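You operate a simulated robot arm through the tools that you are given. There is no shell and no other tool.

Carry out the task below with a simulated robot arm. There is one attempt and no reset: what you move stays moved.

## Task
Give the purple seal ring a dye bath: water to the low mark, dye to the high mark.
Fine: close the drain and lay the ring in the trough; water first, by the wide blue button, dye by the square teal button; the other rings stay.

It is judged by the outcome, as a careful person would: the job done as asked, and still so three seconds after it is handed in. It fails if anything else is knocked over, pushed out of place, dropped, spilled or broken. Lids that push on must go on centred and level and be pressed home; caps that screw on are set level and turned clockwise until they are tight.

## Robot
A 7-joint arm with a two-finger parallel gripper, fixed in place. Base frame: the origin is on the floor under the middle of its stand, x ahead of it, y to its left, z up. Lengths are in mm, angles in degrees, forces in N, time in s.
It reaches about 1372 mm from its shoulder. Its first joint turns from -149.0 to 149.0 degrees. Payload 3.43 kg.
The TCP is the grasp point between the finger pads, 30 mm short of the fingertips. In the tool frame z runs along the fingers and y along their closing line. Largest opening 94 mm; finger width 28, thickness 10; the body of the gripper, 50 by 96 mm, starts 55 mm behind the TCP.
Orientation is that of the tool frame in the base frame, as a unit quaternion [x, y, z, w]. With the fingers straight down and closing along the base's y, the tool's x points along the base's -x, its y along +y and its z along -z.

## Interface
- The arm moves only by the tool move_arm. Its argument "increments" is a list of rows, each a list of 3 entries, a list of its own where there are three numbers: the turn, a rotation vector about the tool's x, y, z in degrees, then the shift along the tool's x, y, z in m, then the gripper command, from -1 (fully open) to 1 (shut), values between in proportion. In form: [[[ax, ay, az], [tx, ty, tz], grip], ...]. A call has 1 to 20 rows; each row is the pose to reach, as a shift and turn from the pose commanded when the call began, along the tool's axes at that moment. Rows are played at 5 a second. More than 50 mm and 8.6 degrees between two rows, or a gripper value outside its range, and nothing of the call is played. Where a pose cannot be reached the arm comes as near as it can. A force on the tool above 90 N (or 10 N above the force at the start of the call, whichever is more), or a blocked arm, ends the call early, and 0.2 s more pass. Each finger travels about 45 mm/s and halts on what it meets, pressing with about 33 N; the grip force reading is that of the motor and also rises with nothing between the fingers. The clock runs only during rows and for 0.2 s after the last one: add rows that repeat a pose to give the fingers time. It gives the time, the measured TCP pose, the force on the tool (base axes), the opening and the grip force at its end, in the units of the frame above (readings bear some noise), with the torque about the TCP (base axes, N m) and any sound that the robot's microphone picked up.
- Cameras (640 x 400 px; columns grow to the right, rows downward): "scene" is fixed at [222.4, 503.8, 1425.4]; the picture's right is [0.19, -0.98, 0.00], its down [-0.52, -0.10, -0.85] and it looks along [0.83, 0.16, -0.53] (base axes); focal length 300 px, centre (320, 200). "wrist" rides on the gripper at [76, 14, -102] in the tool frame; the picture's right is [-0.18, 0.98, 0.00], its down [-0.75, -0.14, -0.64] and it looks along [-0.63, -0.12, 0.77] (tool axes); focal length 243 px, centre (320, 200).
- camera(camera): a new picture of that camera. No time passes.
- measure_at(camera, pixels): for up to 12 pixels [column, row] of the newest picture of that camera ("zoom" is the newest enlarged one), the place [x, y, z] in the base frame of the surface seen there, good to about 2 mm, but the place of the scene camera against the robot may be out by one fixed shift of up to 18 mm in any direction. No time passes.
- enlarge(camera, box): a new picture of the part [left, top, right, bottom] of that camera's present view, enlarged. No time passes.
- finish_job(): hands the job in; it is judged then, once.

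Unless the task says otherwise, let go and move clear before handing in.

The tools are called after "Call:" as a command line: name --argument value ..., lists and objects as JSON in quotes. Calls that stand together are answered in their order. move_arm: Moves the arm, as the interface text tells. Its arguments: {"type":"object","properties":{"increments":{"type":"array","items":{"type":"array"}}},"required":["increments"]} The other tools are called the same way: camera (camera) takes a picture; measure_at (camera, pixels) gives the place of the surface under pixels of a picture; enlarge (camera, box) takes an enlarged picture of a part of a camera's view; finish_job () hands the job in.

At the start:

```text
time_s: 0.0
eef_pos: [915.3, 370.0, 1203.2]
tcp_rot: [0.0, 1.0, 0.0, 0.0]
contact_force: [-0.2, -0.6, -0.4]
moment: [-0.01, 0.01, 0.0]
width: 94.0
grasp_force: 0.2
```

scene: 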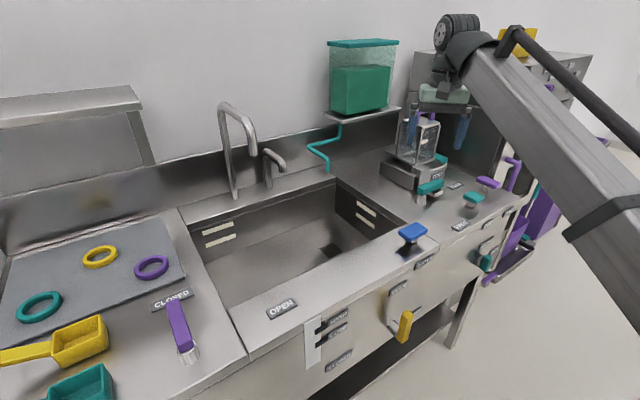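
wrist: 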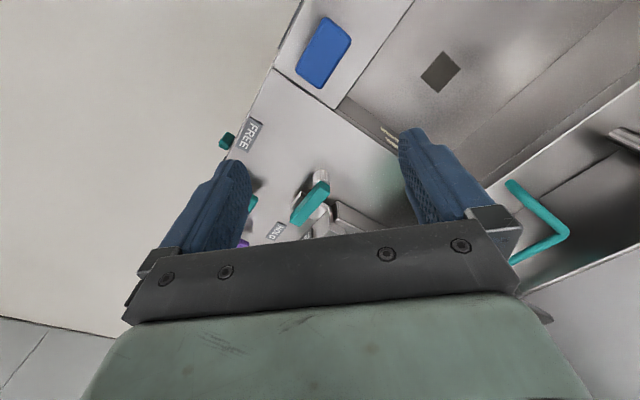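

The scene picture shows a counter with a sink/trough, a blue button near (411,232), teal items near (430,188) and (473,198), a purple ring at (151,267), and labels. I'll enlarge several parts to read the labels before moving.

Call:
enlarge --camera "scene" --box '[240, 200, 480, 380]'

Call:
enlarge --camera "scene" --box '[360, 90, 560, 280]'

Call:
enlarge --camera "scene" --box '[0, 220, 240, 400]'

Call:
enlarge --camera "scene" --box '[170, 80, 400, 300]'

```text
2.22 times, centred on (360, 290) of scene
```

zoom: 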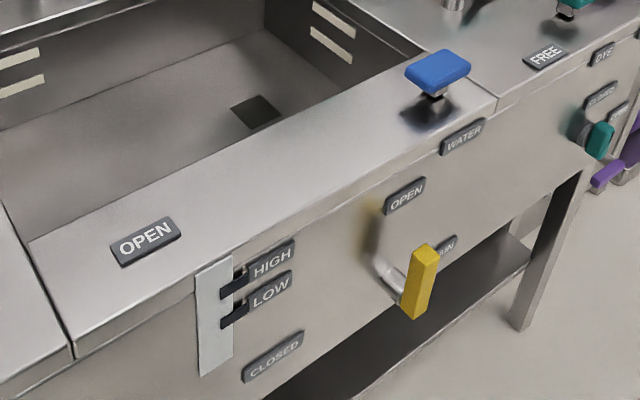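

```text
2.11 times, centred on (460, 185) of scene
```

zoom: 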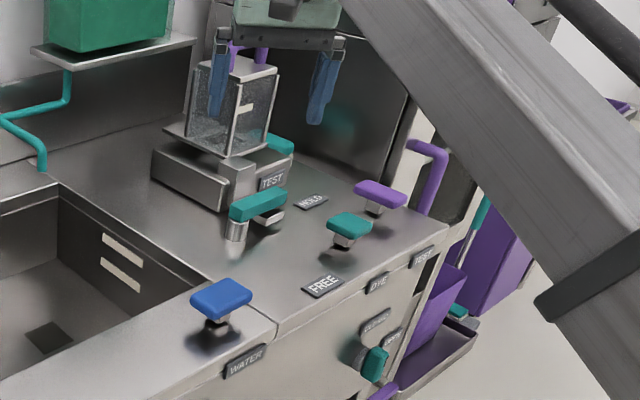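

```text
2.22 times, centred on (120, 310) of scene
```

zoom: 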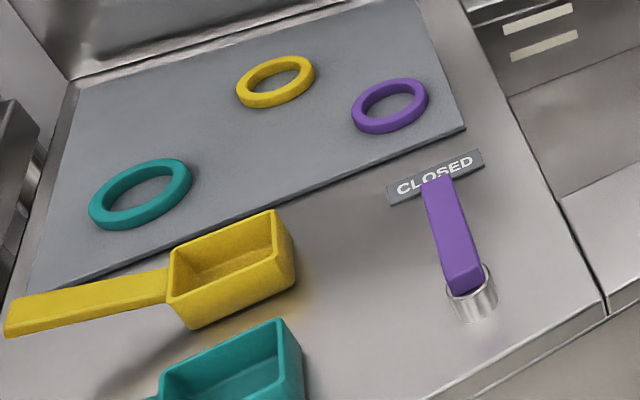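

```text
1.82 times, centred on (285, 190) of scene
```

zoom: 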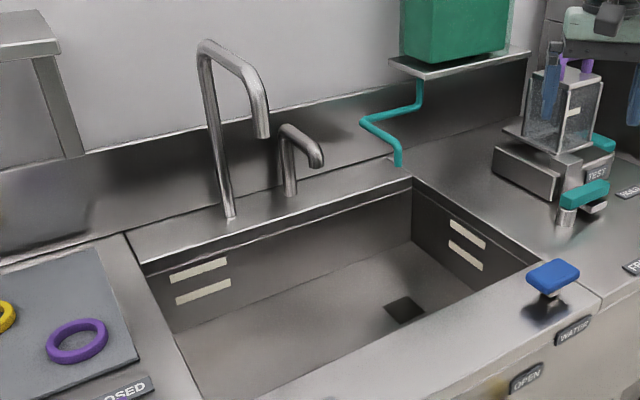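

The first zooms show a yellow drain handle near (404,327) with OPEN/CLOSED/DRAIN labels, a purple lever at CLOSED (180,325) and a teal lever with FREE/HOLD labels. I'll zoom in tighter to read every label.

Call:
enlarge --camera "scene" --box '[360, 240, 450, 360]'

Call:
enlarge --camera "scene" --box '[440, 170, 540, 290]'

Call:
enlarge --camera "scene" --box '[370, 100, 470, 220]'

Call:
enlarge --camera "scene" --box '[280, 290, 370, 380]'

Call:
enlarge --camera "scene" --box '[140, 270, 310, 400]'

Call:
enlarge --camera "wrist" --box '[200, 0, 560, 260]'

```text
3.33 times, centred on (405, 300) of scene
```

zoom: 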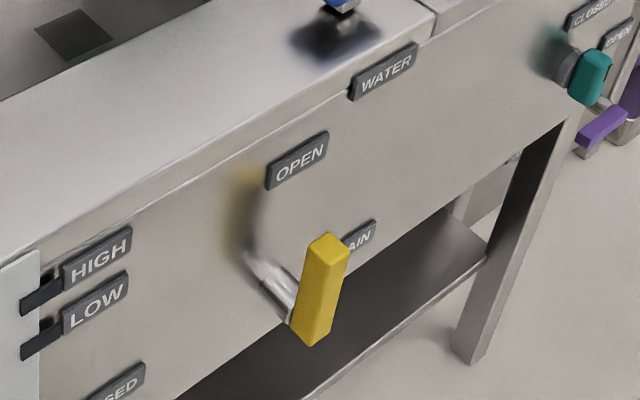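

```text
3.33 times, centred on (490, 230) of scene
```

zoom: 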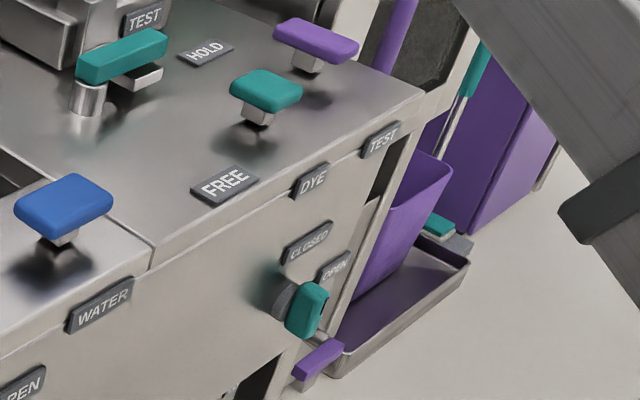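

```text
3.33 times, centred on (420, 160) of scene
```

zoom: 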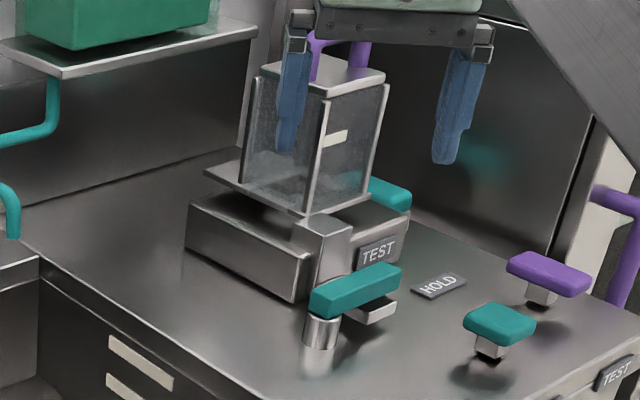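

```text
4.44 times, centred on (325, 335) of scene
```

zoom: 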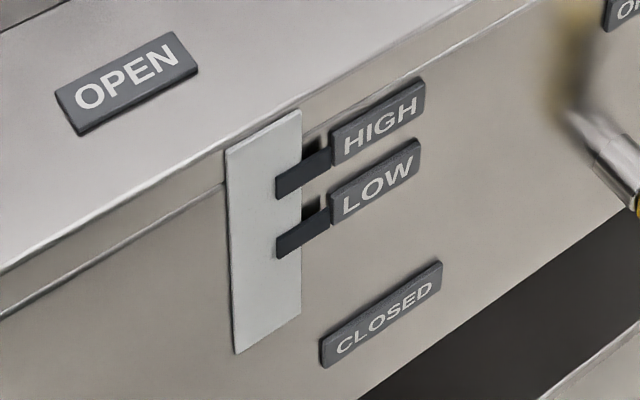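

```text
3.08 times, centred on (225, 335) of scene
```

zoom: 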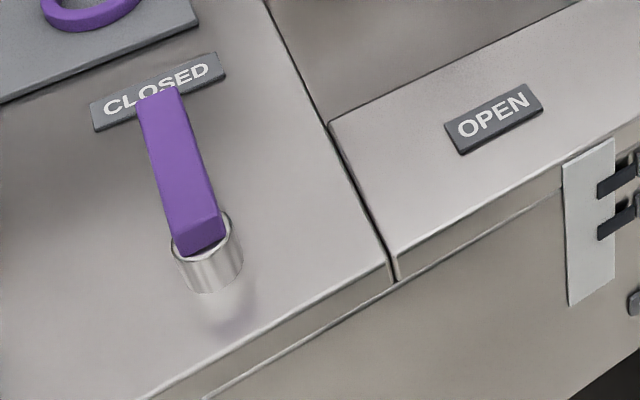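

```text
1.54 times, centred on (380, 130) of wrist
```

zoom: 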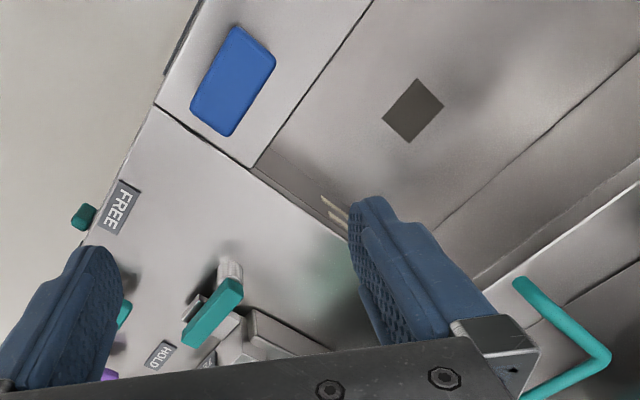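

Labels are readable: the yellow DRAIN handle points up to OPEN, with CLOSED to its left. HIGH/LOW gauge is on the front. I'll measure the key points to place everything in the base frame.

Call:
camera --camera "scene"

Call:
measure_at --camera "scene" --pixels '[[404, 314], [401, 338], [393, 320], [398, 288], [338, 360], [411, 231], [473, 197], [487, 181], [487, 262], [431, 187], [176, 312], [184, 348]]'

Call:
measure_at --camera "scene" --pixels '[[140, 267], [162, 267], [151, 257], [151, 277], [185, 285], [250, 345], [330, 248], [210, 230], [360, 215], [320, 330], [425, 263], [282, 309]]'

Call:
measure_at --camera "wrist" --pixels '[[323, 52], [245, 135], [440, 70], [312, 203], [275, 235], [227, 140], [310, 90], [335, 20], [300, 65], [347, 38]]'

```text
taken
```

scene: 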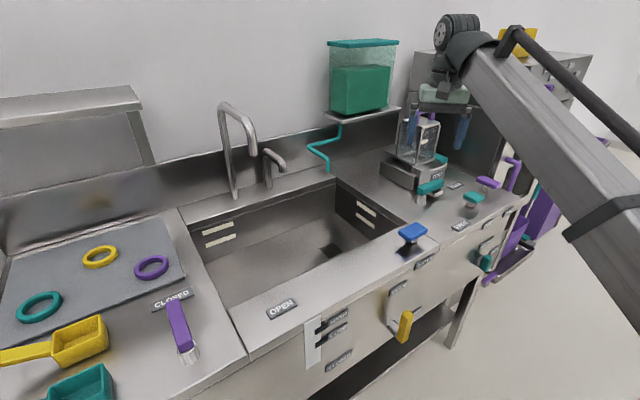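

```text
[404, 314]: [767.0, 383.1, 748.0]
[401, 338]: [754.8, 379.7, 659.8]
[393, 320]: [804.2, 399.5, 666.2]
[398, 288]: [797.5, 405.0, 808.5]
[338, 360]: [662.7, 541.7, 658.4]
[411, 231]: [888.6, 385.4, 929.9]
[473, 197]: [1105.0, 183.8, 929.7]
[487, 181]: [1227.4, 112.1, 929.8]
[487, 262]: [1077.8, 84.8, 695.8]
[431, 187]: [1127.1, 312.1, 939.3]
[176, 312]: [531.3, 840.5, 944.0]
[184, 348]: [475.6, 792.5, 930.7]
```

```text
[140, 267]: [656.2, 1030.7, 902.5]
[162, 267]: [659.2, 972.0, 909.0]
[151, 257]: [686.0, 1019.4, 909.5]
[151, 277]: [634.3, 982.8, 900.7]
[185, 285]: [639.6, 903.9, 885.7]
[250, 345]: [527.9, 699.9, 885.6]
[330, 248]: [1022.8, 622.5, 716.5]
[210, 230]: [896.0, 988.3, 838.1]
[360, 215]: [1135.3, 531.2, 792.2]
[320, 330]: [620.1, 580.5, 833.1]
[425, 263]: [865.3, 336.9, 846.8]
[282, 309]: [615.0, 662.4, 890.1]
```

```text
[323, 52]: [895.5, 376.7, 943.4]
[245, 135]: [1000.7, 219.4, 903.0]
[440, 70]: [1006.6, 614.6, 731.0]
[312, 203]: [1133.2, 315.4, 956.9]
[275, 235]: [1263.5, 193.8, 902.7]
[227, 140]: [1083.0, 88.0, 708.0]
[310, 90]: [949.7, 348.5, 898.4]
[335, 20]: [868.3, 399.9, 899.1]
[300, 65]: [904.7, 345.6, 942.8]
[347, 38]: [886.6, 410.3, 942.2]
```

The counter is rotated about 45° to the base. Counter top is at z≈899 by the wrist camera and 886 by the scene camera, so the scene readings are about 13 mm low. Next I move the arm back and yaw it 45° so the wrist camera faces the front panel and the yellow handle.

Call:
move_arm --increments '[[[0, 0, -7.5], [0.044, -0.017, 0], -1], [[0, 0, -15], [0.088, -0.034, 0], -1], [[0, 0, -22.5], [0.132, -0.051, 0], -1], [[0, 0, -30], [0.176, -0.068, 0], -1], [[0, 0, -37.5], [0.22, -0.085, 0], -1], [[0, 0, -45], [0.264, -0.102, 0], -1], [[0, 0, -45], [0.264, -0.102, 0.04], -1], [[0, 0, -45], [0.264, -0.102, 0.08], -1], [[0, 0, -45], [0.264, -0.102, 0.12], -1], [[0, 0, -45], [0.264, -0.102, 0.16], -1], [[0, 0, -45], [0.264, -0.102, 0.2], -1], [[0, 0, -45], [0.264, -0.102, 0.2], -1]]'

Call:
camera --camera "wrist"

Call:
camera --camera "scene"

```text
time_s: 0.8
eef_pos: [803.1, 327.9, 1197.6]
tcp_rot: [-0.168, 0.986, 0.004, 0.014]
contact_force: [2.5, 0.2, -3.2]
moment: [0.11, 0.0, 0.05]
width: 94.0
grasp_force: 0.0
out of reach, approached as far as the arm can: row 3
stopped in row 3: the force on the tool passed its limit at 103 N (the readings are from after the stop); the commanded pose is now the measured one
```

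```text
taken
```

wrist: 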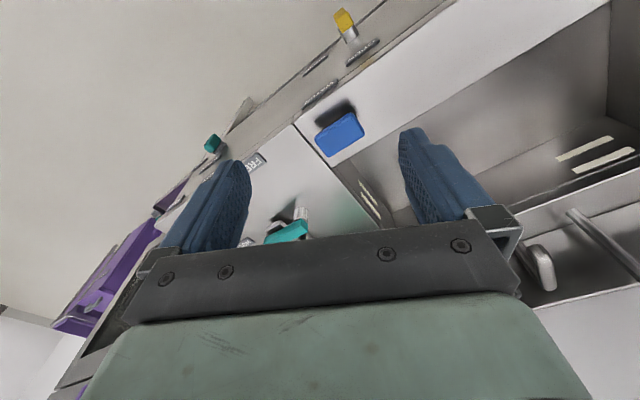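

```text
taken
```

scene: 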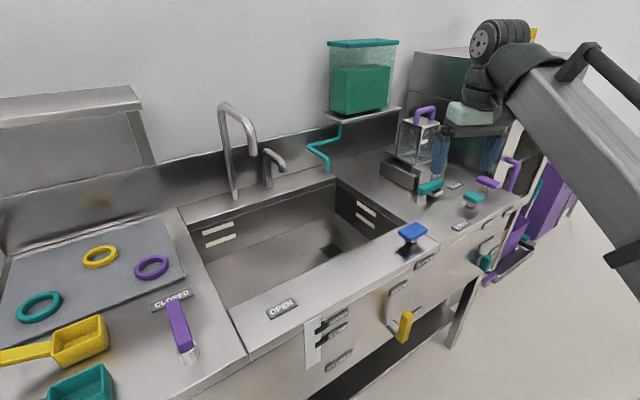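

The move stopped in row 3: a reach limit, and a force spike with nothing visible near the gripper in the scene view, so probably a joint limit rather than contact. I'll try a gentle straight descent to learn what is reachable here.

Call:
move_arm --increments '[[[0, 0, 0], [0, 0, 0.015], -1], [[0, 0, 0], [0, 0, 0.03], -1], [[0, 0, 0], [0, 0, 0.05], -1], [[0, 0, 0], [0, 0, 0.07], -1], [[0, 0, 0], [0, 0, 0.09], -1]]'

```text
time_s: 2.0
eef_pos: [804.9, 330.8, 1105.8]
tcp_rot: [-0.17, 0.985, 0.005, 0.014]
contact_force: [-0.6, 0.0, -1.1]
moment: [-0.02, 0.01, 0.03]
width: 93.9
grasp_force: 0.0
```

The descent worked with low forces. Now I'll level the small 1.7° tilt and back away toward the robot at this height.

Call:
move_arm --increments '[[[0.3, 1.7, 0], [0, 0, 0], -1], [[0.3, 1.7, 0], [0.02, 0, 0], -1], [[0.3, 1.7, 0], [0.04, 0, 0], -1], [[0.3, 1.7, 0], [0.06, 0, 0.01], -1], [[0.3, 1.7, 0], [0.08, 0, 0.02], -1]]'

```text
time_s: 3.2
eef_pos: [730.0, 301.9, 1084.3]
tcp_rot: [-0.169, 0.986, -0.001, 0.0]
contact_force: [1.0, 0.0, 0.3]
moment: [-0.03, 0.04, -0.01]
width: 94.0
grasp_force: 0.2
```

That is level and free. Continue: yaw the remaining 25° and back off to view the front panel.

Call:
move_arm --increments '[[[0, 0, -5], [0.01, 0, 0.01], -1], [[0, 0, -10], [0.025, 0, 0.02], -1], [[0, 0, -15], [0.04, 0, 0.03], -1], [[0, 0, -20], [0.055, 0, 0.04], -1], [[0, 0, -25.5], [0.07, 0, 0.05], -1], [[0, 0, -25.5], [0.07, 0, 0.05], -1]]'

Call:
camera --camera "wrist"

Call:
camera --camera "scene"

```text
time_s: 4.6
eef_pos: [664.3, 279.5, 1034.1]
tcp_rot: [-0.383, 0.924, -0.002, -0.002]
contact_force: [1.3, -0.6, 0.2]
moment: [0.02, 0.0, 0.02]
width: 94.0
grasp_force: 0.1
```

```text
taken
```

wrist: 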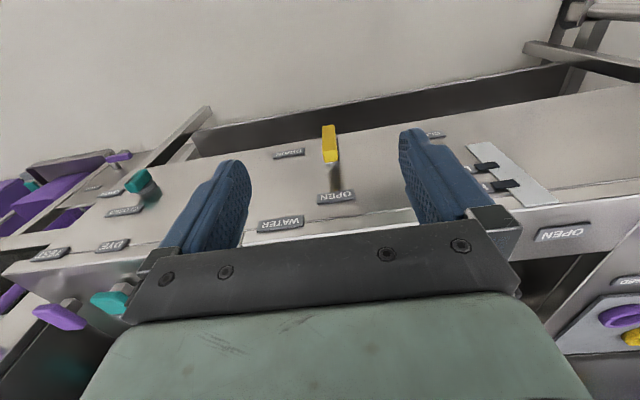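

```text
taken
```

scene: 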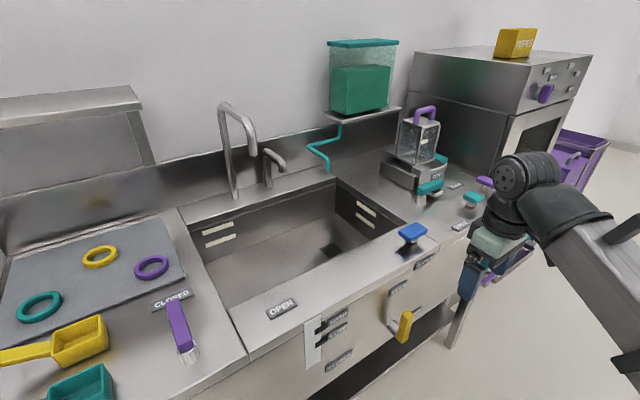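

The wrist view (upside-down) shows the yellow handle at (331,145) with OPEN at (336,197), DRAIN at (289,153), and the gauge near (500,170). I'll enlarge that.

Call:
enlarge --camera "wrist" --box '[240, 100, 440, 225]'

Call:
measure_at --camera "wrist" --pixels '[[329, 130], [331, 145], [333, 157], [326, 145], [337, 145], [336, 197], [289, 153], [435, 134], [333, 180], [340, 175], [300, 185], [375, 185]]'

Call:
enlarge --camera "wrist" --box '[440, 120, 640, 245]'

Call:
enlarge --camera "wrist" --box '[0, 130, 200, 340]'

```text
3.20 times, centred on (340, 162) of wrist
```

zoom: 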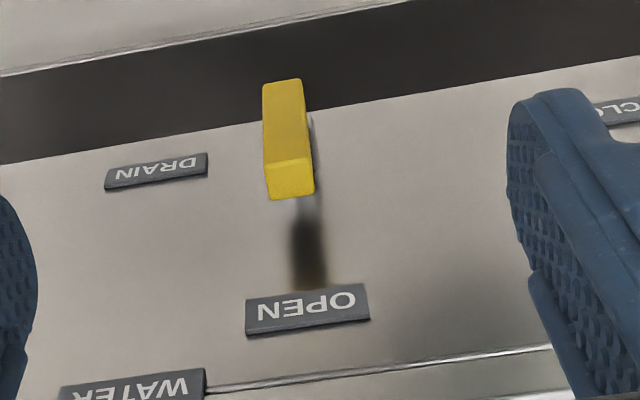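

```text
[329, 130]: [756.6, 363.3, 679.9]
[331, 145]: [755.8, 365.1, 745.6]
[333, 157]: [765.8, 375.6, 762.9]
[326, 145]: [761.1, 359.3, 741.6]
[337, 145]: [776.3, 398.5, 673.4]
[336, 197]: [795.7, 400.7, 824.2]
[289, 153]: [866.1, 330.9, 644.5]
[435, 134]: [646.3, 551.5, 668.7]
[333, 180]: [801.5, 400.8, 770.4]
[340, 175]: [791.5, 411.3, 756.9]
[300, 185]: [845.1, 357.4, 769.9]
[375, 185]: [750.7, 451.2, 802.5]
```

```text
3.20 times, centred on (540, 182) of wrist
```

zoom: 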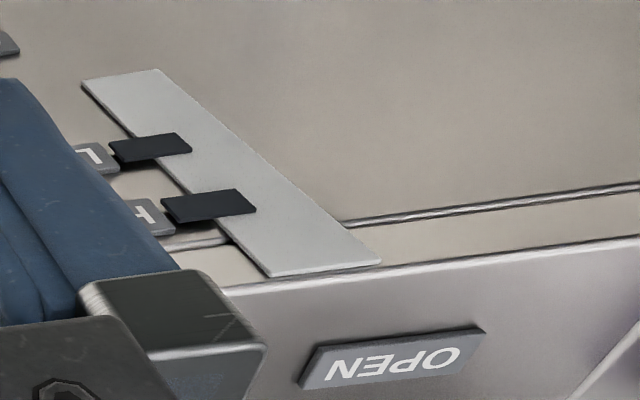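

```text
1.90 times, centred on (100, 235) of wrist
```

zoom: 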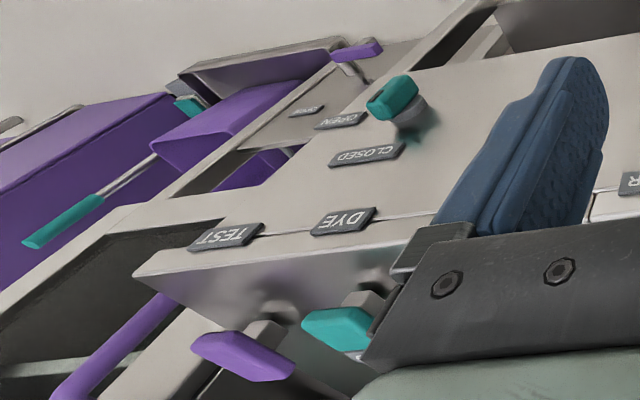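

The panel plane is at v=(x+y)/√2≈850 and the bar's front face is at v≈793, spanning z≈672–763. I need the hub position, so I'll zoom the scene view on the handle and measure.

Call:
enlarge --camera "scene" --box '[375, 280, 425, 350]'

```text
5.71 times, centred on (400, 315) of scene
```

zoom: 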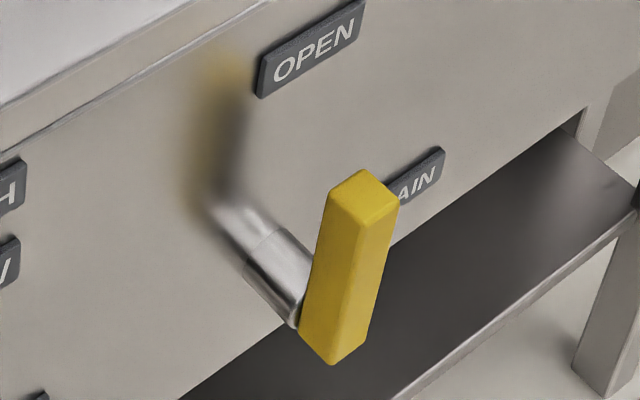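

Call:
measure_at --camera "zoom" --pixels '[[275, 270], [255, 265], [300, 265], [285, 310], [365, 183], [345, 260], [330, 345], [370, 260], [345, 350], [315, 50], [420, 180], [330, 200]]'

```text
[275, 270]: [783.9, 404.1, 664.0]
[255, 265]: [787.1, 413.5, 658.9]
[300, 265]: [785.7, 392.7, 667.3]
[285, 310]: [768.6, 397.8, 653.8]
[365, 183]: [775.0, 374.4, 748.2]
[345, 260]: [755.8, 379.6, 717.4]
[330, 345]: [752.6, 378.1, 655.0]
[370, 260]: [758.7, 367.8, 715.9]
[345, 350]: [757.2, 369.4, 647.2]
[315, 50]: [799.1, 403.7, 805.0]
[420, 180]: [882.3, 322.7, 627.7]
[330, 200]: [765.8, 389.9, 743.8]
```

The hub is near z≈672 at the bar's lower end, and CLOSED is to its left at the same height, so this is a 90° turn. I'll measure a few shared points in both cameras to pin down the scene camera's fixed shift.

Call:
measure_at --camera "wrist" --pixels '[[563, 233], [536, 237], [590, 229], [281, 224], [488, 166], [505, 184], [470, 147], [557, 201], [545, 250], [320, 162], [329, 140], [326, 155]]'

Call:
enlarge --camera "scene" --box '[260, 280, 360, 380]'

```text
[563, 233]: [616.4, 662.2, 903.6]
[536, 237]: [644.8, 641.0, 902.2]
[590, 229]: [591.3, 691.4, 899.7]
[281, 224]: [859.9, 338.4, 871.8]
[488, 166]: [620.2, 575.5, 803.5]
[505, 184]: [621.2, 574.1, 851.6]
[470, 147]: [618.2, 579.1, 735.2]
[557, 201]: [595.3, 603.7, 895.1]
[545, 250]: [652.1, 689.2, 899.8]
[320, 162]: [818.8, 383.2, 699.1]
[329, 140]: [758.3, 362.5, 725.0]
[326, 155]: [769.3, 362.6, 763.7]
```

```text
4.00 times, centred on (310, 330) of scene
```

zoom: 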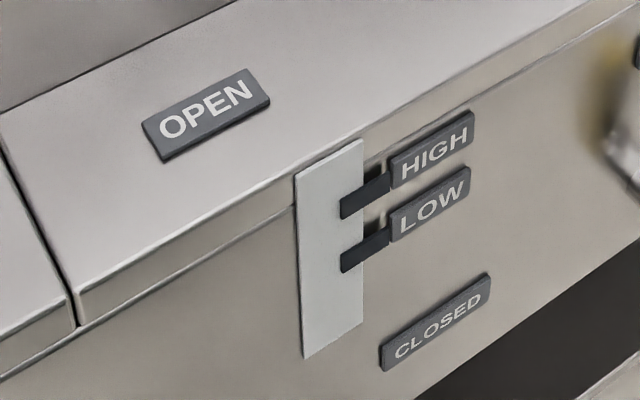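

The scene shift is about (−1, 0, −13.5) mm. The bar spans u≈266–289, with u=(x−y)/√2. I'll close the fingers and lower them just to the right of the bar, in front of the panel, ready to push it left.

Call:
move_arm --increments '[[[0, 0, 0], [0, 0, 0], 1], [[0, 0, 0], [-0.02, -0.024, 0], 1], [[0, 0, 0], [-0.05, -0.047, 0], 1], [[0, 0, 0], [-0.09, -0.047, 0], 1], [[0, 0, 0], [-0.133, -0.047, 0], 1], [[0, 0, 0], [-0.133, -0.047, 0.03], 1], [[0, 0, 0], [-0.133, -0.047, 0.06], 1], [[0, 0, 0], [-0.133, -0.047, 0.09], 1], [[0, 0, 0], [-0.133, -0.047, 0.12], 1], [[0, 0, 0], [-0.133, -0.047, 0.15], 1], [[0, 0, 0], [-0.133, -0.047, 0.18], 1], [[0, 0, 0], [-0.133, -0.047, 0.18], 1]]'

Call:
camera --camera "scene"

Call:
camera --camera "wrist"

```text
time_s: 7.2
eef_pos: [791.1, 337.3, 854.4]
tcp_rot: [-0.383, 0.924, -0.002, -0.002]
contact_force: [-1.0, 0.2, 0.3]
moment: [-0.01, -0.05, 0.01]
width: 0.0
grasp_force: 33.5
```

```text
taken
```

scene: 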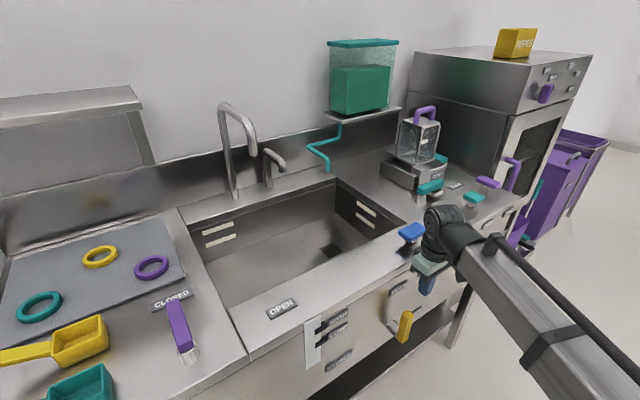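

```text
taken
```

wrist: 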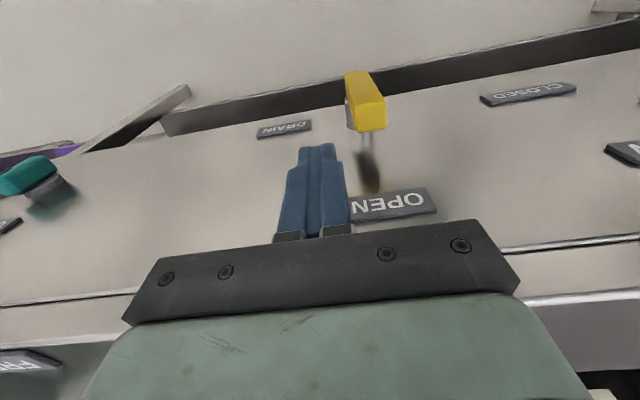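

The fingers are closed and beside the bar, but the wrist passes near the blue button (411,232). I'll zoom in to check clearance before going lower.

Call:
enlarge --camera "scene" --box '[370, 190, 500, 320]'

```text
3.08 times, centred on (435, 255) of scene
```

zoom: 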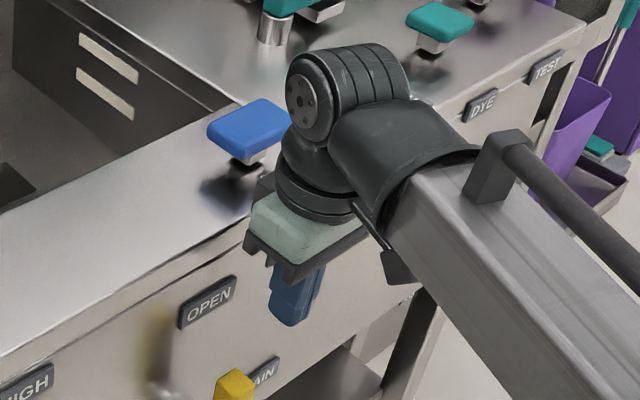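

Call:
measure_at --camera "zoom" --pixels '[[300, 100], [330, 110], [300, 160], [290, 190], [280, 215], [340, 70], [385, 70], [275, 110], [250, 120], [215, 130], [285, 125], [260, 140]]'

```text
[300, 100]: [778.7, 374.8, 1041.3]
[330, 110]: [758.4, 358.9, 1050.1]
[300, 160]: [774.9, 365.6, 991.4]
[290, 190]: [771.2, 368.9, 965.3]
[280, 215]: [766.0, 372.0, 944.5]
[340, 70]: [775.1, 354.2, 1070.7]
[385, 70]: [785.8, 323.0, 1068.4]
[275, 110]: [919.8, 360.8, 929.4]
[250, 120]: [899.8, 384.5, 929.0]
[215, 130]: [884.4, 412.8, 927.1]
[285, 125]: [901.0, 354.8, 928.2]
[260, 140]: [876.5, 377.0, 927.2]
```

The wrist joint stays around v≈800–836, clear of the panel (850) and the blue button (front edge ≈880). I'll lower to fingertip z≈738 and look again.

Call:
move_arm --increments '[[[0, 0, 0], [0.001, 0, 0.02], 1], [[0, 0, 0], [0.001, 0, 0.04], 1], [[0, 0, 0], [0.001, 0, 0.06], 1], [[0, 0, 0], [0.001, 0, 0.08], 1], [[0, 0, 0], [0.001, 0, 0.087], 1], [[0, 0, 0], [0.001, 0, 0.087], 1]]'

Call:
enlarge --camera "scene" --box '[340, 210, 480, 350]'

Call:
camera --camera "wrist"

```text
time_s: 8.6
eef_pos: [791.1, 338.2, 767.2]
tcp_rot: [-0.383, 0.924, -0.001, 0.0]
contact_force: [-0.1, 0.4, -0.4]
moment: [0.02, -0.01, 0.02]
width: 0.0
grasp_force: 33.2
```

```text
2.86 times, centred on (410, 280) of scene
```

zoom: 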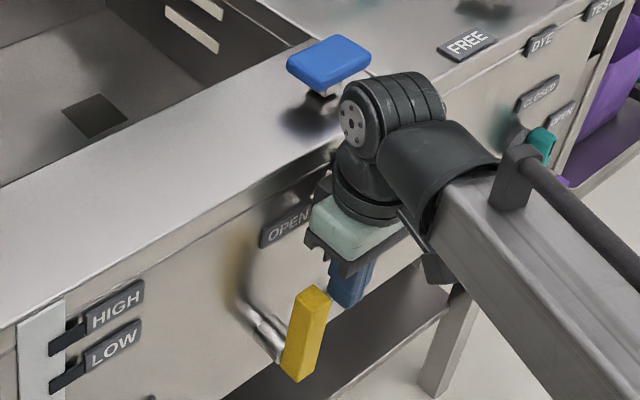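

```text
taken
```

wrist: 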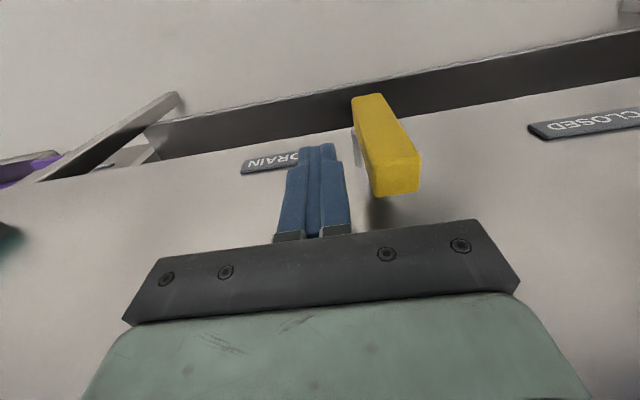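

The fingertips are level with the upper part of the bar, just to its right. I'll measure the bar's corners and hub from this closer wrist view.

Call:
measure_at --camera "wrist" --pixels '[[396, 178], [378, 190], [417, 186], [385, 140], [367, 150], [360, 105], [378, 98], [357, 150], [320, 160], [355, 140], [590, 122], [372, 170]]'

```text
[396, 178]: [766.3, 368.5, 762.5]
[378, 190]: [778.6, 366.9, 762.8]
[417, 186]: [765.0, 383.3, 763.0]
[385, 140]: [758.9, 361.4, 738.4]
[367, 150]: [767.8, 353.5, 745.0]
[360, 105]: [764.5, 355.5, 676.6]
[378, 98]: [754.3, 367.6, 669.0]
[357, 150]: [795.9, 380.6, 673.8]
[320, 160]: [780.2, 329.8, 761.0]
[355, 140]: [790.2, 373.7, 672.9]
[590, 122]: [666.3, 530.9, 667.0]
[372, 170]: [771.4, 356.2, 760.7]
```

The bar is centred at u≈280, about 25 mm wide, and the hub is at z≈673. Now I push the upper bar left along an arc, first to about 40°.

Call:
move_arm --increments '[[[0, 0, 0], [0, 0.0178, -0.0018], 1], [[0, 0, 0], [0, 0.0294, -0.003], 1], [[0, 0, 0], [0, 0.0411, -0.0021], 1], [[0, 0, 0], [0, 0.0525, 0.0008], 1], [[0, 0, 0], [0, 0.0631, 0.0056], 1], [[0, 0, 0], [0, 0.0631, 0.0056], 1]]'

Call:
camera --camera "wrist"

Call:
enlarge --camera "scene" --box '[340, 210, 480, 350]'

```text
time_s: 10.0
eef_pos: [745.7, 382.0, 761.9]
tcp_rot: [-0.382, 0.924, -0.001, -0.001]
contact_force: [-0.4, 0.8, 0.5]
moment: [0.01, 0.02, -0.02]
width: 0.0
grasp_force: 33.1
```

```text
taken
```

wrist: 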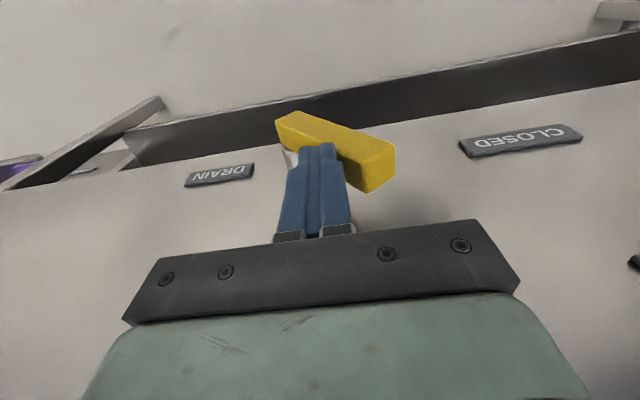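

```text
2.86 times, centred on (410, 280) of scene
```

zoom: 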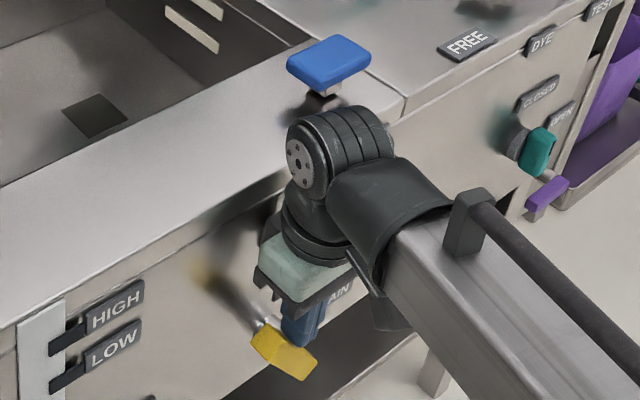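

The bar is swinging freely toward CLOSED with negligible force. Continue along the arc to about 80°.

Call:
move_arm --increments '[[[0, 0, 0], [0, 0.0097, 0.0066], 1], [[0, 0, 0], [0, 0.0181, 0.0148], 1], [[0, 0, 0], [0, 0.0249, 0.0243], 1], [[0, 0, 0], [0, 0.03, 0.0348], 1], [[0, 0, 0], [0, 0.03, 0.0348], 1]]'

Call:
camera --camera "wrist"

Call:
enlarge --camera "scene" --box '[320, 230, 460, 370]'

```text
time_s: 11.2
eef_pos: [724.2, 404.9, 726.3]
tcp_rot: [-0.383, 0.924, -0.001, -0.001]
contact_force: [0.1, 0.0, 0.1]
moment: [0.02, -0.03, 0.04]
width: 0.2
grasp_force: 33.1
```

```text
taken
```

wrist: 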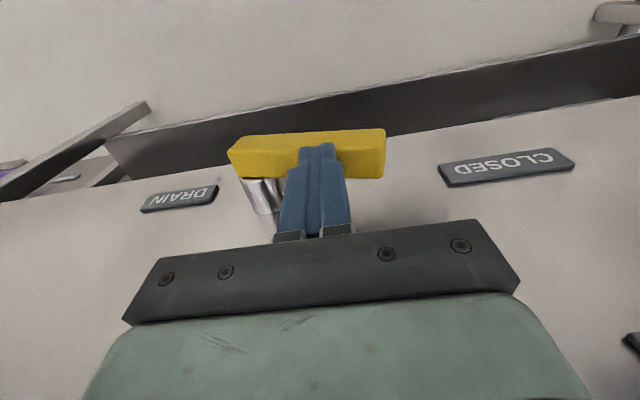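

```text
2.86 times, centred on (390, 300) of scene
```

zoom: 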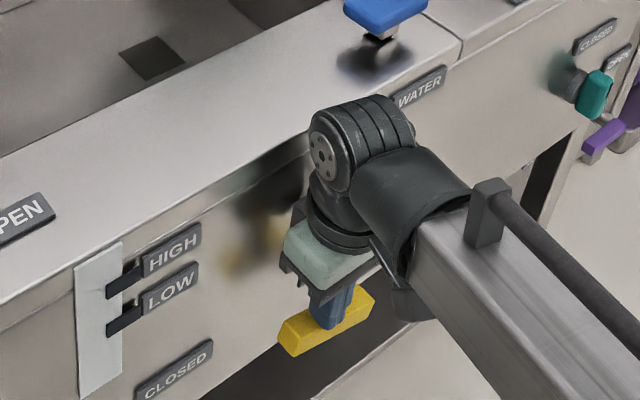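

The bar looks nearly horizontal. I'll measure points along it to get the remaining angle.

Call:
measure_at --camera "wrist" --pixels '[[245, 145], [275, 143], [360, 138], [380, 135], [245, 165], [275, 165], [360, 165], [380, 160], [262, 195], [245, 140], [507, 168]]'

```text
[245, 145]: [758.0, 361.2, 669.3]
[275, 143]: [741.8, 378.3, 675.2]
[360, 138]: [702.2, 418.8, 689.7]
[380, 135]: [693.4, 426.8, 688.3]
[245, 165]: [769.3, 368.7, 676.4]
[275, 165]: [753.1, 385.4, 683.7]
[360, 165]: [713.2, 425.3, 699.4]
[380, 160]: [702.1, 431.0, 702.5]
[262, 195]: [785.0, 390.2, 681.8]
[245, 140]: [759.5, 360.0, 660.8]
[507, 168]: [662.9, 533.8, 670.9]
```

The bar is about 74° round, with 16° left. I'll push down gently in small steps and watch the force.

Call:
move_arm --increments '[[[0, 0, 0], [0, 0.001, 0.004], 1], [[0, 0, 0], [0, 0.002, 0.008], 1], [[0, 0, 0], [0, 0.002, 0.012], 1], [[0, 0, 0], [0, 0.002, 0.012], 1]]'

Call:
camera --camera "wrist"

Call:
measure_at --camera "wrist" --pixels '[[245, 160], [275, 165], [360, 160], [375, 155], [245, 145], [360, 135]]'

```text
time_s: 12.2
eef_pos: [723.0, 405.9, 714.3]
tcp_rot: [-0.383, 0.924, -0.002, -0.001]
contact_force: [0.2, -0.1, 0.4]
moment: [0.0, -0.03, 0.02]
width: 0.3
grasp_force: 32.8
```

```text
taken
```

wrist: 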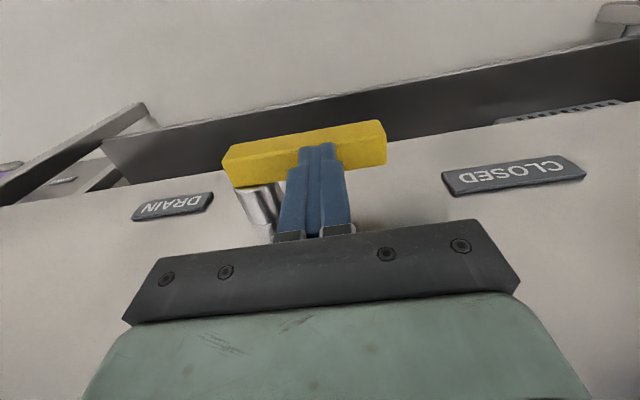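

```text
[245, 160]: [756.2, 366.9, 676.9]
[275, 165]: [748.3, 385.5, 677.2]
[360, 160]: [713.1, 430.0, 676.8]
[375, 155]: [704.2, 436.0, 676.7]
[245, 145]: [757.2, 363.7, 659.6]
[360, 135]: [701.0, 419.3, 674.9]
```

The bar's top face now reads z≈677 along its whole length, so the DRAIN handle is horizontal and points at CLOSED. I'll lift straight up and check the forearm's height for planning.

Call:
move_arm --increments '[[[0, 0, 0], [0, 0, -0.02], 1], [[0, 0, 0], [0, 0, -0.06], 1], [[0, 0, 0], [0.005, 0, -0.1], 1], [[0, 0, 0], [0.01, 0, -0.14], 1], [[0, 0, 0], [0.01, 0, -0.18], 1], [[0, 0, 0], [0.01, 0, -0.22], 1], [[0, 0, 0], [0.01, 0, -0.26], 1], [[0, 0, 0], [0.01, 0, -0.3], 1], [[0, 0, 0], [0.01, 0, -0.34], 1], [[0, 0, 0], [0.01, 0, -0.38], 0], [[0, 0, 0], [0.01, 0, -0.38], -1], [[0, 0, 0], [0.01, 0, -0.38], -1]]'

Call:
camera --camera "scene"

Call:
camera --camera "wrist"

```text
time_s: 14.8
eef_pos: [718.2, 399.6, 1094.6]
tcp_rot: [-0.383, 0.924, -0.002, -0.001]
contact_force: [0.4, -0.3, 0.4]
moment: [-0.02, 0.0, 0.01]
width: 67.3
grasp_force: 0.1
```

```text
taken
```

scene: 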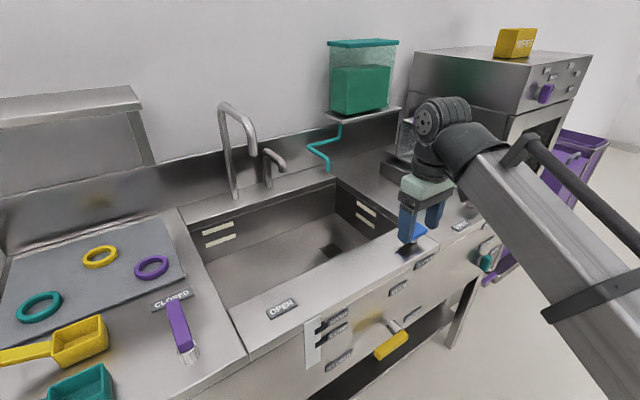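

```text
taken
```

wrist: 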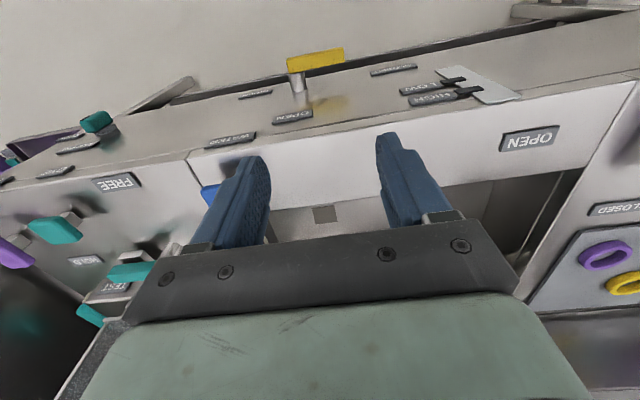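

The handle stays horizontal at (391,345). Now I measure the obstacles: faucet, shelf, forearm, purple lever, scoops and rings.

Call:
measure_at --camera "scene" --pixels '[[224, 106], [253, 148], [232, 185], [270, 152], [283, 168], [140, 100], [70, 110], [520, 220], [600, 310], [470, 150], [440, 100], [480, 165]]'

Call:
measure_at --camera "wrist" --pixels '[[590, 257], [620, 245], [604, 246], [622, 258], [581, 240], [626, 288], [560, 290], [610, 209], [537, 140], [324, 213], [500, 215], [545, 200]]'

Call:
enlarge --camera "scene" --box '[80, 225, 240, 345]'

```text
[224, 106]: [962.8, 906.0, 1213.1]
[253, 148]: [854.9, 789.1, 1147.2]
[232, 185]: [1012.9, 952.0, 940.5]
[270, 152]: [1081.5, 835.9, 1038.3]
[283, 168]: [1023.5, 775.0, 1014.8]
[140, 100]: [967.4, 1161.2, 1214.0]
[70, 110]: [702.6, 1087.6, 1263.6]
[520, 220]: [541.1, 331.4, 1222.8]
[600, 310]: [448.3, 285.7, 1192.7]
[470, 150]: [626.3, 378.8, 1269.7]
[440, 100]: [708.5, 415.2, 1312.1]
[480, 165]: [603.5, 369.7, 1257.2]
```

```text
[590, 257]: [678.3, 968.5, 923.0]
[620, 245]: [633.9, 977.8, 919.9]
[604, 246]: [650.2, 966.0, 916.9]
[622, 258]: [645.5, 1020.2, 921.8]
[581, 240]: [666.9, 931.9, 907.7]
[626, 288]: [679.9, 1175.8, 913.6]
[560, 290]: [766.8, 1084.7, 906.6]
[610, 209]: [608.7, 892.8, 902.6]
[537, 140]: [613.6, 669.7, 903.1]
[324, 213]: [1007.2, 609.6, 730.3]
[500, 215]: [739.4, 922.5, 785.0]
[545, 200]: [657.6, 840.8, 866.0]
```

```text
3.33 times, centred on (160, 285) of scene
```

zoom: 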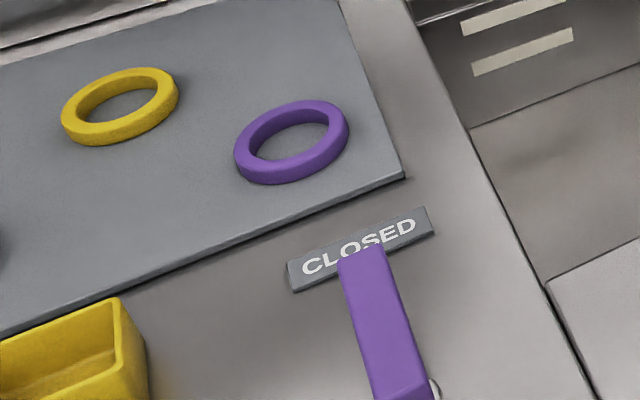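

The purple ring lies on a board (top z≈908) with its own top at z≈922. I'll measure its rim in the zoomed picture to get the centre and diameter.

Call:
measure_at --camera "zoom" --pixels '[[244, 150], [336, 125], [300, 105], [280, 168], [325, 160], [256, 120], [275, 150], [322, 130], [290, 142], [330, 107], [250, 168], [360, 150]]'

Call:
measure_at --camera "zoom" --pixels '[[240, 140], [343, 120], [312, 103], [268, 172], [340, 140], [245, 128], [265, 112], [306, 170], [395, 175], [340, 255], [395, 385], [410, 230]]'

```text
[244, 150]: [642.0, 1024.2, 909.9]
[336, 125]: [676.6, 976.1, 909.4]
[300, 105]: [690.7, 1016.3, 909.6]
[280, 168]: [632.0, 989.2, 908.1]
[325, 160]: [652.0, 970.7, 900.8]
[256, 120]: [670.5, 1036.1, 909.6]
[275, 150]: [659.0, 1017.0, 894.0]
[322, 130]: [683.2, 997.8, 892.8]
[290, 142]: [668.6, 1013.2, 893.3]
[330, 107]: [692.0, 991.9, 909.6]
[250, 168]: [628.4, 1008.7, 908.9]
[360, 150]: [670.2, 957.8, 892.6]
```

```text
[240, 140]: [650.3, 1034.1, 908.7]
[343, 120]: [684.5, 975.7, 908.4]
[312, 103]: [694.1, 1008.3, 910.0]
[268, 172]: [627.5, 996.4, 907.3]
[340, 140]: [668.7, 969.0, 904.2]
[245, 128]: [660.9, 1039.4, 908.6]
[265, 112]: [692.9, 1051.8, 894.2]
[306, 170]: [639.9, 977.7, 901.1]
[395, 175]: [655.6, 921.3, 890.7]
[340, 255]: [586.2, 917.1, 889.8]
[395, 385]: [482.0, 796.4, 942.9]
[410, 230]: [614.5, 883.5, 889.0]
```

The ring centre is near (662,1005), outer diameter ≈72 mm, on the board. I'll check the shelf at upper left, the yellow ring and the scoops so the wrist stays clear of them.

Call:
measure_at --camera "scene" --pixels '[[5, 122], [70, 115], [140, 107], [100, 90], [40, 100], [100, 257], [118, 255], [100, 332], [80, 322], [150, 155], [130, 140], [60, 320]]'

Call:
enlarge --camera "scene" --box '[0, 60, 260, 260]'

```text
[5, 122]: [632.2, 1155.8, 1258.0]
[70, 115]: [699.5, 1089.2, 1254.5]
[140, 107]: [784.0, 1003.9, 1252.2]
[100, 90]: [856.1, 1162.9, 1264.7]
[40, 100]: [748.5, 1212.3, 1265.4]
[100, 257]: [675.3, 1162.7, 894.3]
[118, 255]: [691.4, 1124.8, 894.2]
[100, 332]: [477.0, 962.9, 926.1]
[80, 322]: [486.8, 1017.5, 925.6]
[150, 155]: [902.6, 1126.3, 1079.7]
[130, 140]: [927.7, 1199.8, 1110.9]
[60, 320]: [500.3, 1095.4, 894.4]
```

```text
2.00 times, centred on (130, 160) of scene
```

zoom: 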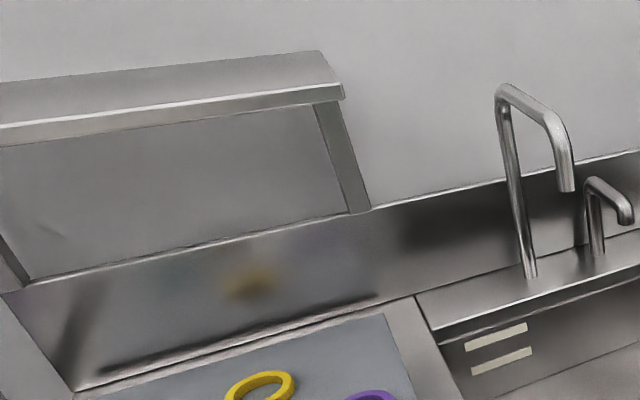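

The shelf's front edge is at v≈1265 and z≈1265, which leaves enough room for the wrist over the ring (v≈1179). I'll travel over the sink to a spot above the ring with the fingers open.

Call:
move_arm --increments '[[[0, 0, 0], [-0.013, 0.016, 0.003], -1], [[0, 0, 0], [-0.036, 0.043, 0.01], -1], [[0, 0, 0], [-0.065, 0.078, 0.015], -1], [[0, 0, 0], [-0.094, 0.113, 0.02], -1], [[0, 0, 0], [-0.123, 0.148, 0.025], -1], [[0, 0, 0], [-0.152, 0.183, 0.03], -1], [[0, 0, 0], [-0.181, 0.218, 0.035], -1], [[0, 0, 0], [-0.21, 0.253, 0.04], -1], [[0, 0, 0], [-0.239, 0.288, 0.045], -1], [[0, 0, 0], [-0.268, 0.323, 0.05], -1], [[0, 0, 0], [-0.297, 0.358, 0.055], -1], [[0, 0, 0], [-0.297, 0.358, 0.055], -1]]'

Call:
camera --camera "scene"

Call:
camera --camera "wrist"

```text
time_s: 17.4
eef_pos: [673.0, 861.6, 1036.8]
tcp_rot: [-0.382, 0.924, -0.002, -0.001]
contact_force: [0.8, -0.6, 0.1]
moment: [0.0, 0.01, 0.03]
width: 94.0
grasp_force: 0.1
```

```text
taken
```

scene: 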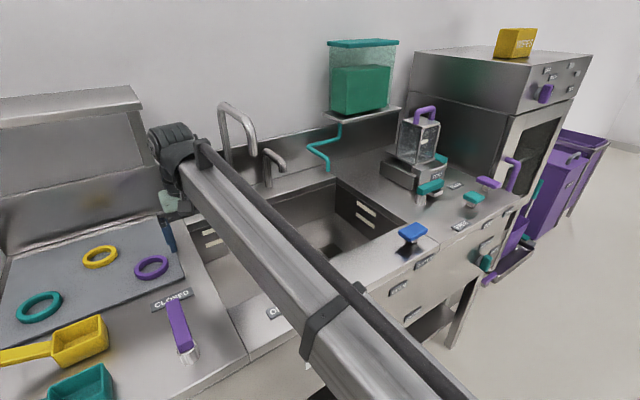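

```text
taken
```

wrist: 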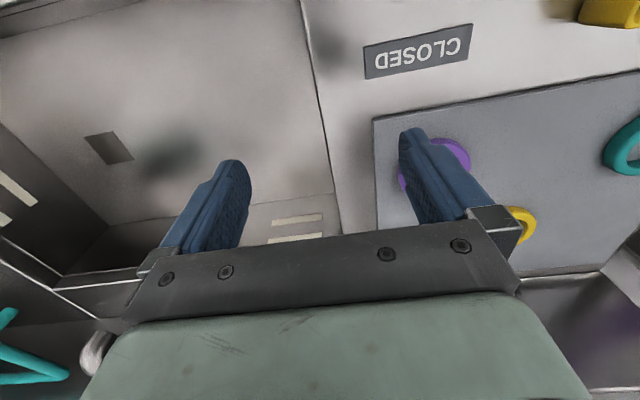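

Everything is clear so far and the ring is visible at (450,160) in the wrist view. Now I move directly over it.

Call:
move_arm --increments '[[[0, 0, 0], [-0.023, 0.027, 0], -1], [[0, 0, 0], [-0.047, 0.055, 0], -1], [[0, 0, 0], [-0.07, 0.082, 0], -1], [[0, 0, 0], [-0.093, 0.109, 0], -1], [[0, 0, 0], [-0.093, 0.109, 0], -1]]'

Call:
camera --camera "scene"

Call:
camera --camera "wrist"

```text
time_s: 18.6
eef_pos: [646.9, 979.7, 1033.0]
tcp_rot: [-0.383, 0.924, 0.0, 0.0]
contact_force: [0.1, 0.5, 0.2]
moment: [0.01, 0.01, -0.02]
width: 94.1
grasp_force: 0.0
out of reach, approached as far as the arm can: row 4, 5
```

```text
taken
```

scene: 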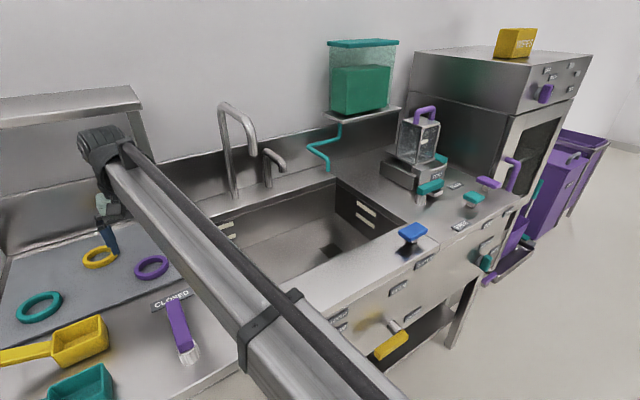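

```text
taken
```

wrist: 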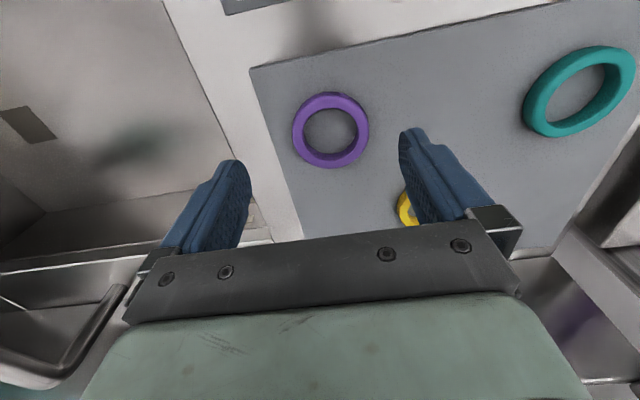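

That pose was slightly out of reach (stopped at (647,980)), but the wrist camera now sees the ring cleanly, centred near (331,130). I'll measure its rim precisely here.

Call:
measure_at --camera "wrist" --pixels '[[297, 130], [365, 130], [331, 96], [331, 164], [307, 106], [355, 106], [307, 154], [355, 154], [331, 130], [312, 130], [350, 130], [331, 148]]'

Call:
measure_at --camera "wrist" --pixels '[[408, 200], [410, 222], [275, 215], [250, 65], [300, 235], [400, 195]]'

```text
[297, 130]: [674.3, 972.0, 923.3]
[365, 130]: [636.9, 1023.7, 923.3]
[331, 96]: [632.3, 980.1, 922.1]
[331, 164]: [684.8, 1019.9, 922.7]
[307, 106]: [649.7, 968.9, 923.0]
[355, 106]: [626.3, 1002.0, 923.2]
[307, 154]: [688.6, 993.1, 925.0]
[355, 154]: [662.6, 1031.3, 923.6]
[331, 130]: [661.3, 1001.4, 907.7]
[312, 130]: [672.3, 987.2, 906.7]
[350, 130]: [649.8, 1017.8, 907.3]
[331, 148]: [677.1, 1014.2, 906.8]
```

```text
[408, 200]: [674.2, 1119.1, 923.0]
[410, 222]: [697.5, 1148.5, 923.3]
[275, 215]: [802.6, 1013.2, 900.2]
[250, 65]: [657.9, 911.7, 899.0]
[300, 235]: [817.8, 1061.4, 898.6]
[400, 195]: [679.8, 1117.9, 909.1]
```

The ring centre refines to (657.5, 999.5), outer diameter about 70 mm, with its top at 923 and the board at 907.5. To gain reach I'll tilt the fingers 15° outward about the closing axis, pulling back slightly first, then read the pose.

Call:
move_arm --increments '[[[0, -3, 0], [0.02, 0, 0], -1], [[0, -7, 0], [0.02, 0, 0], -1], [[0, -11, 0], [0.02, 0, 0], -1], [[0, -15, 0], [0.02, 0, 0], -1], [[0, -15, 0], [0.02, 0, 0], -1]]'

```text
time_s: 19.8
eef_pos: [633.9, 966.4, 1032.4]
tcp_rot: [-0.38, 0.916, 0.049, 0.12]
contact_force: [0.6, -0.3, 0.3]
moment: [0.0, 0.02, 0.02]
width: 94.1
grasp_force: 0.0
```

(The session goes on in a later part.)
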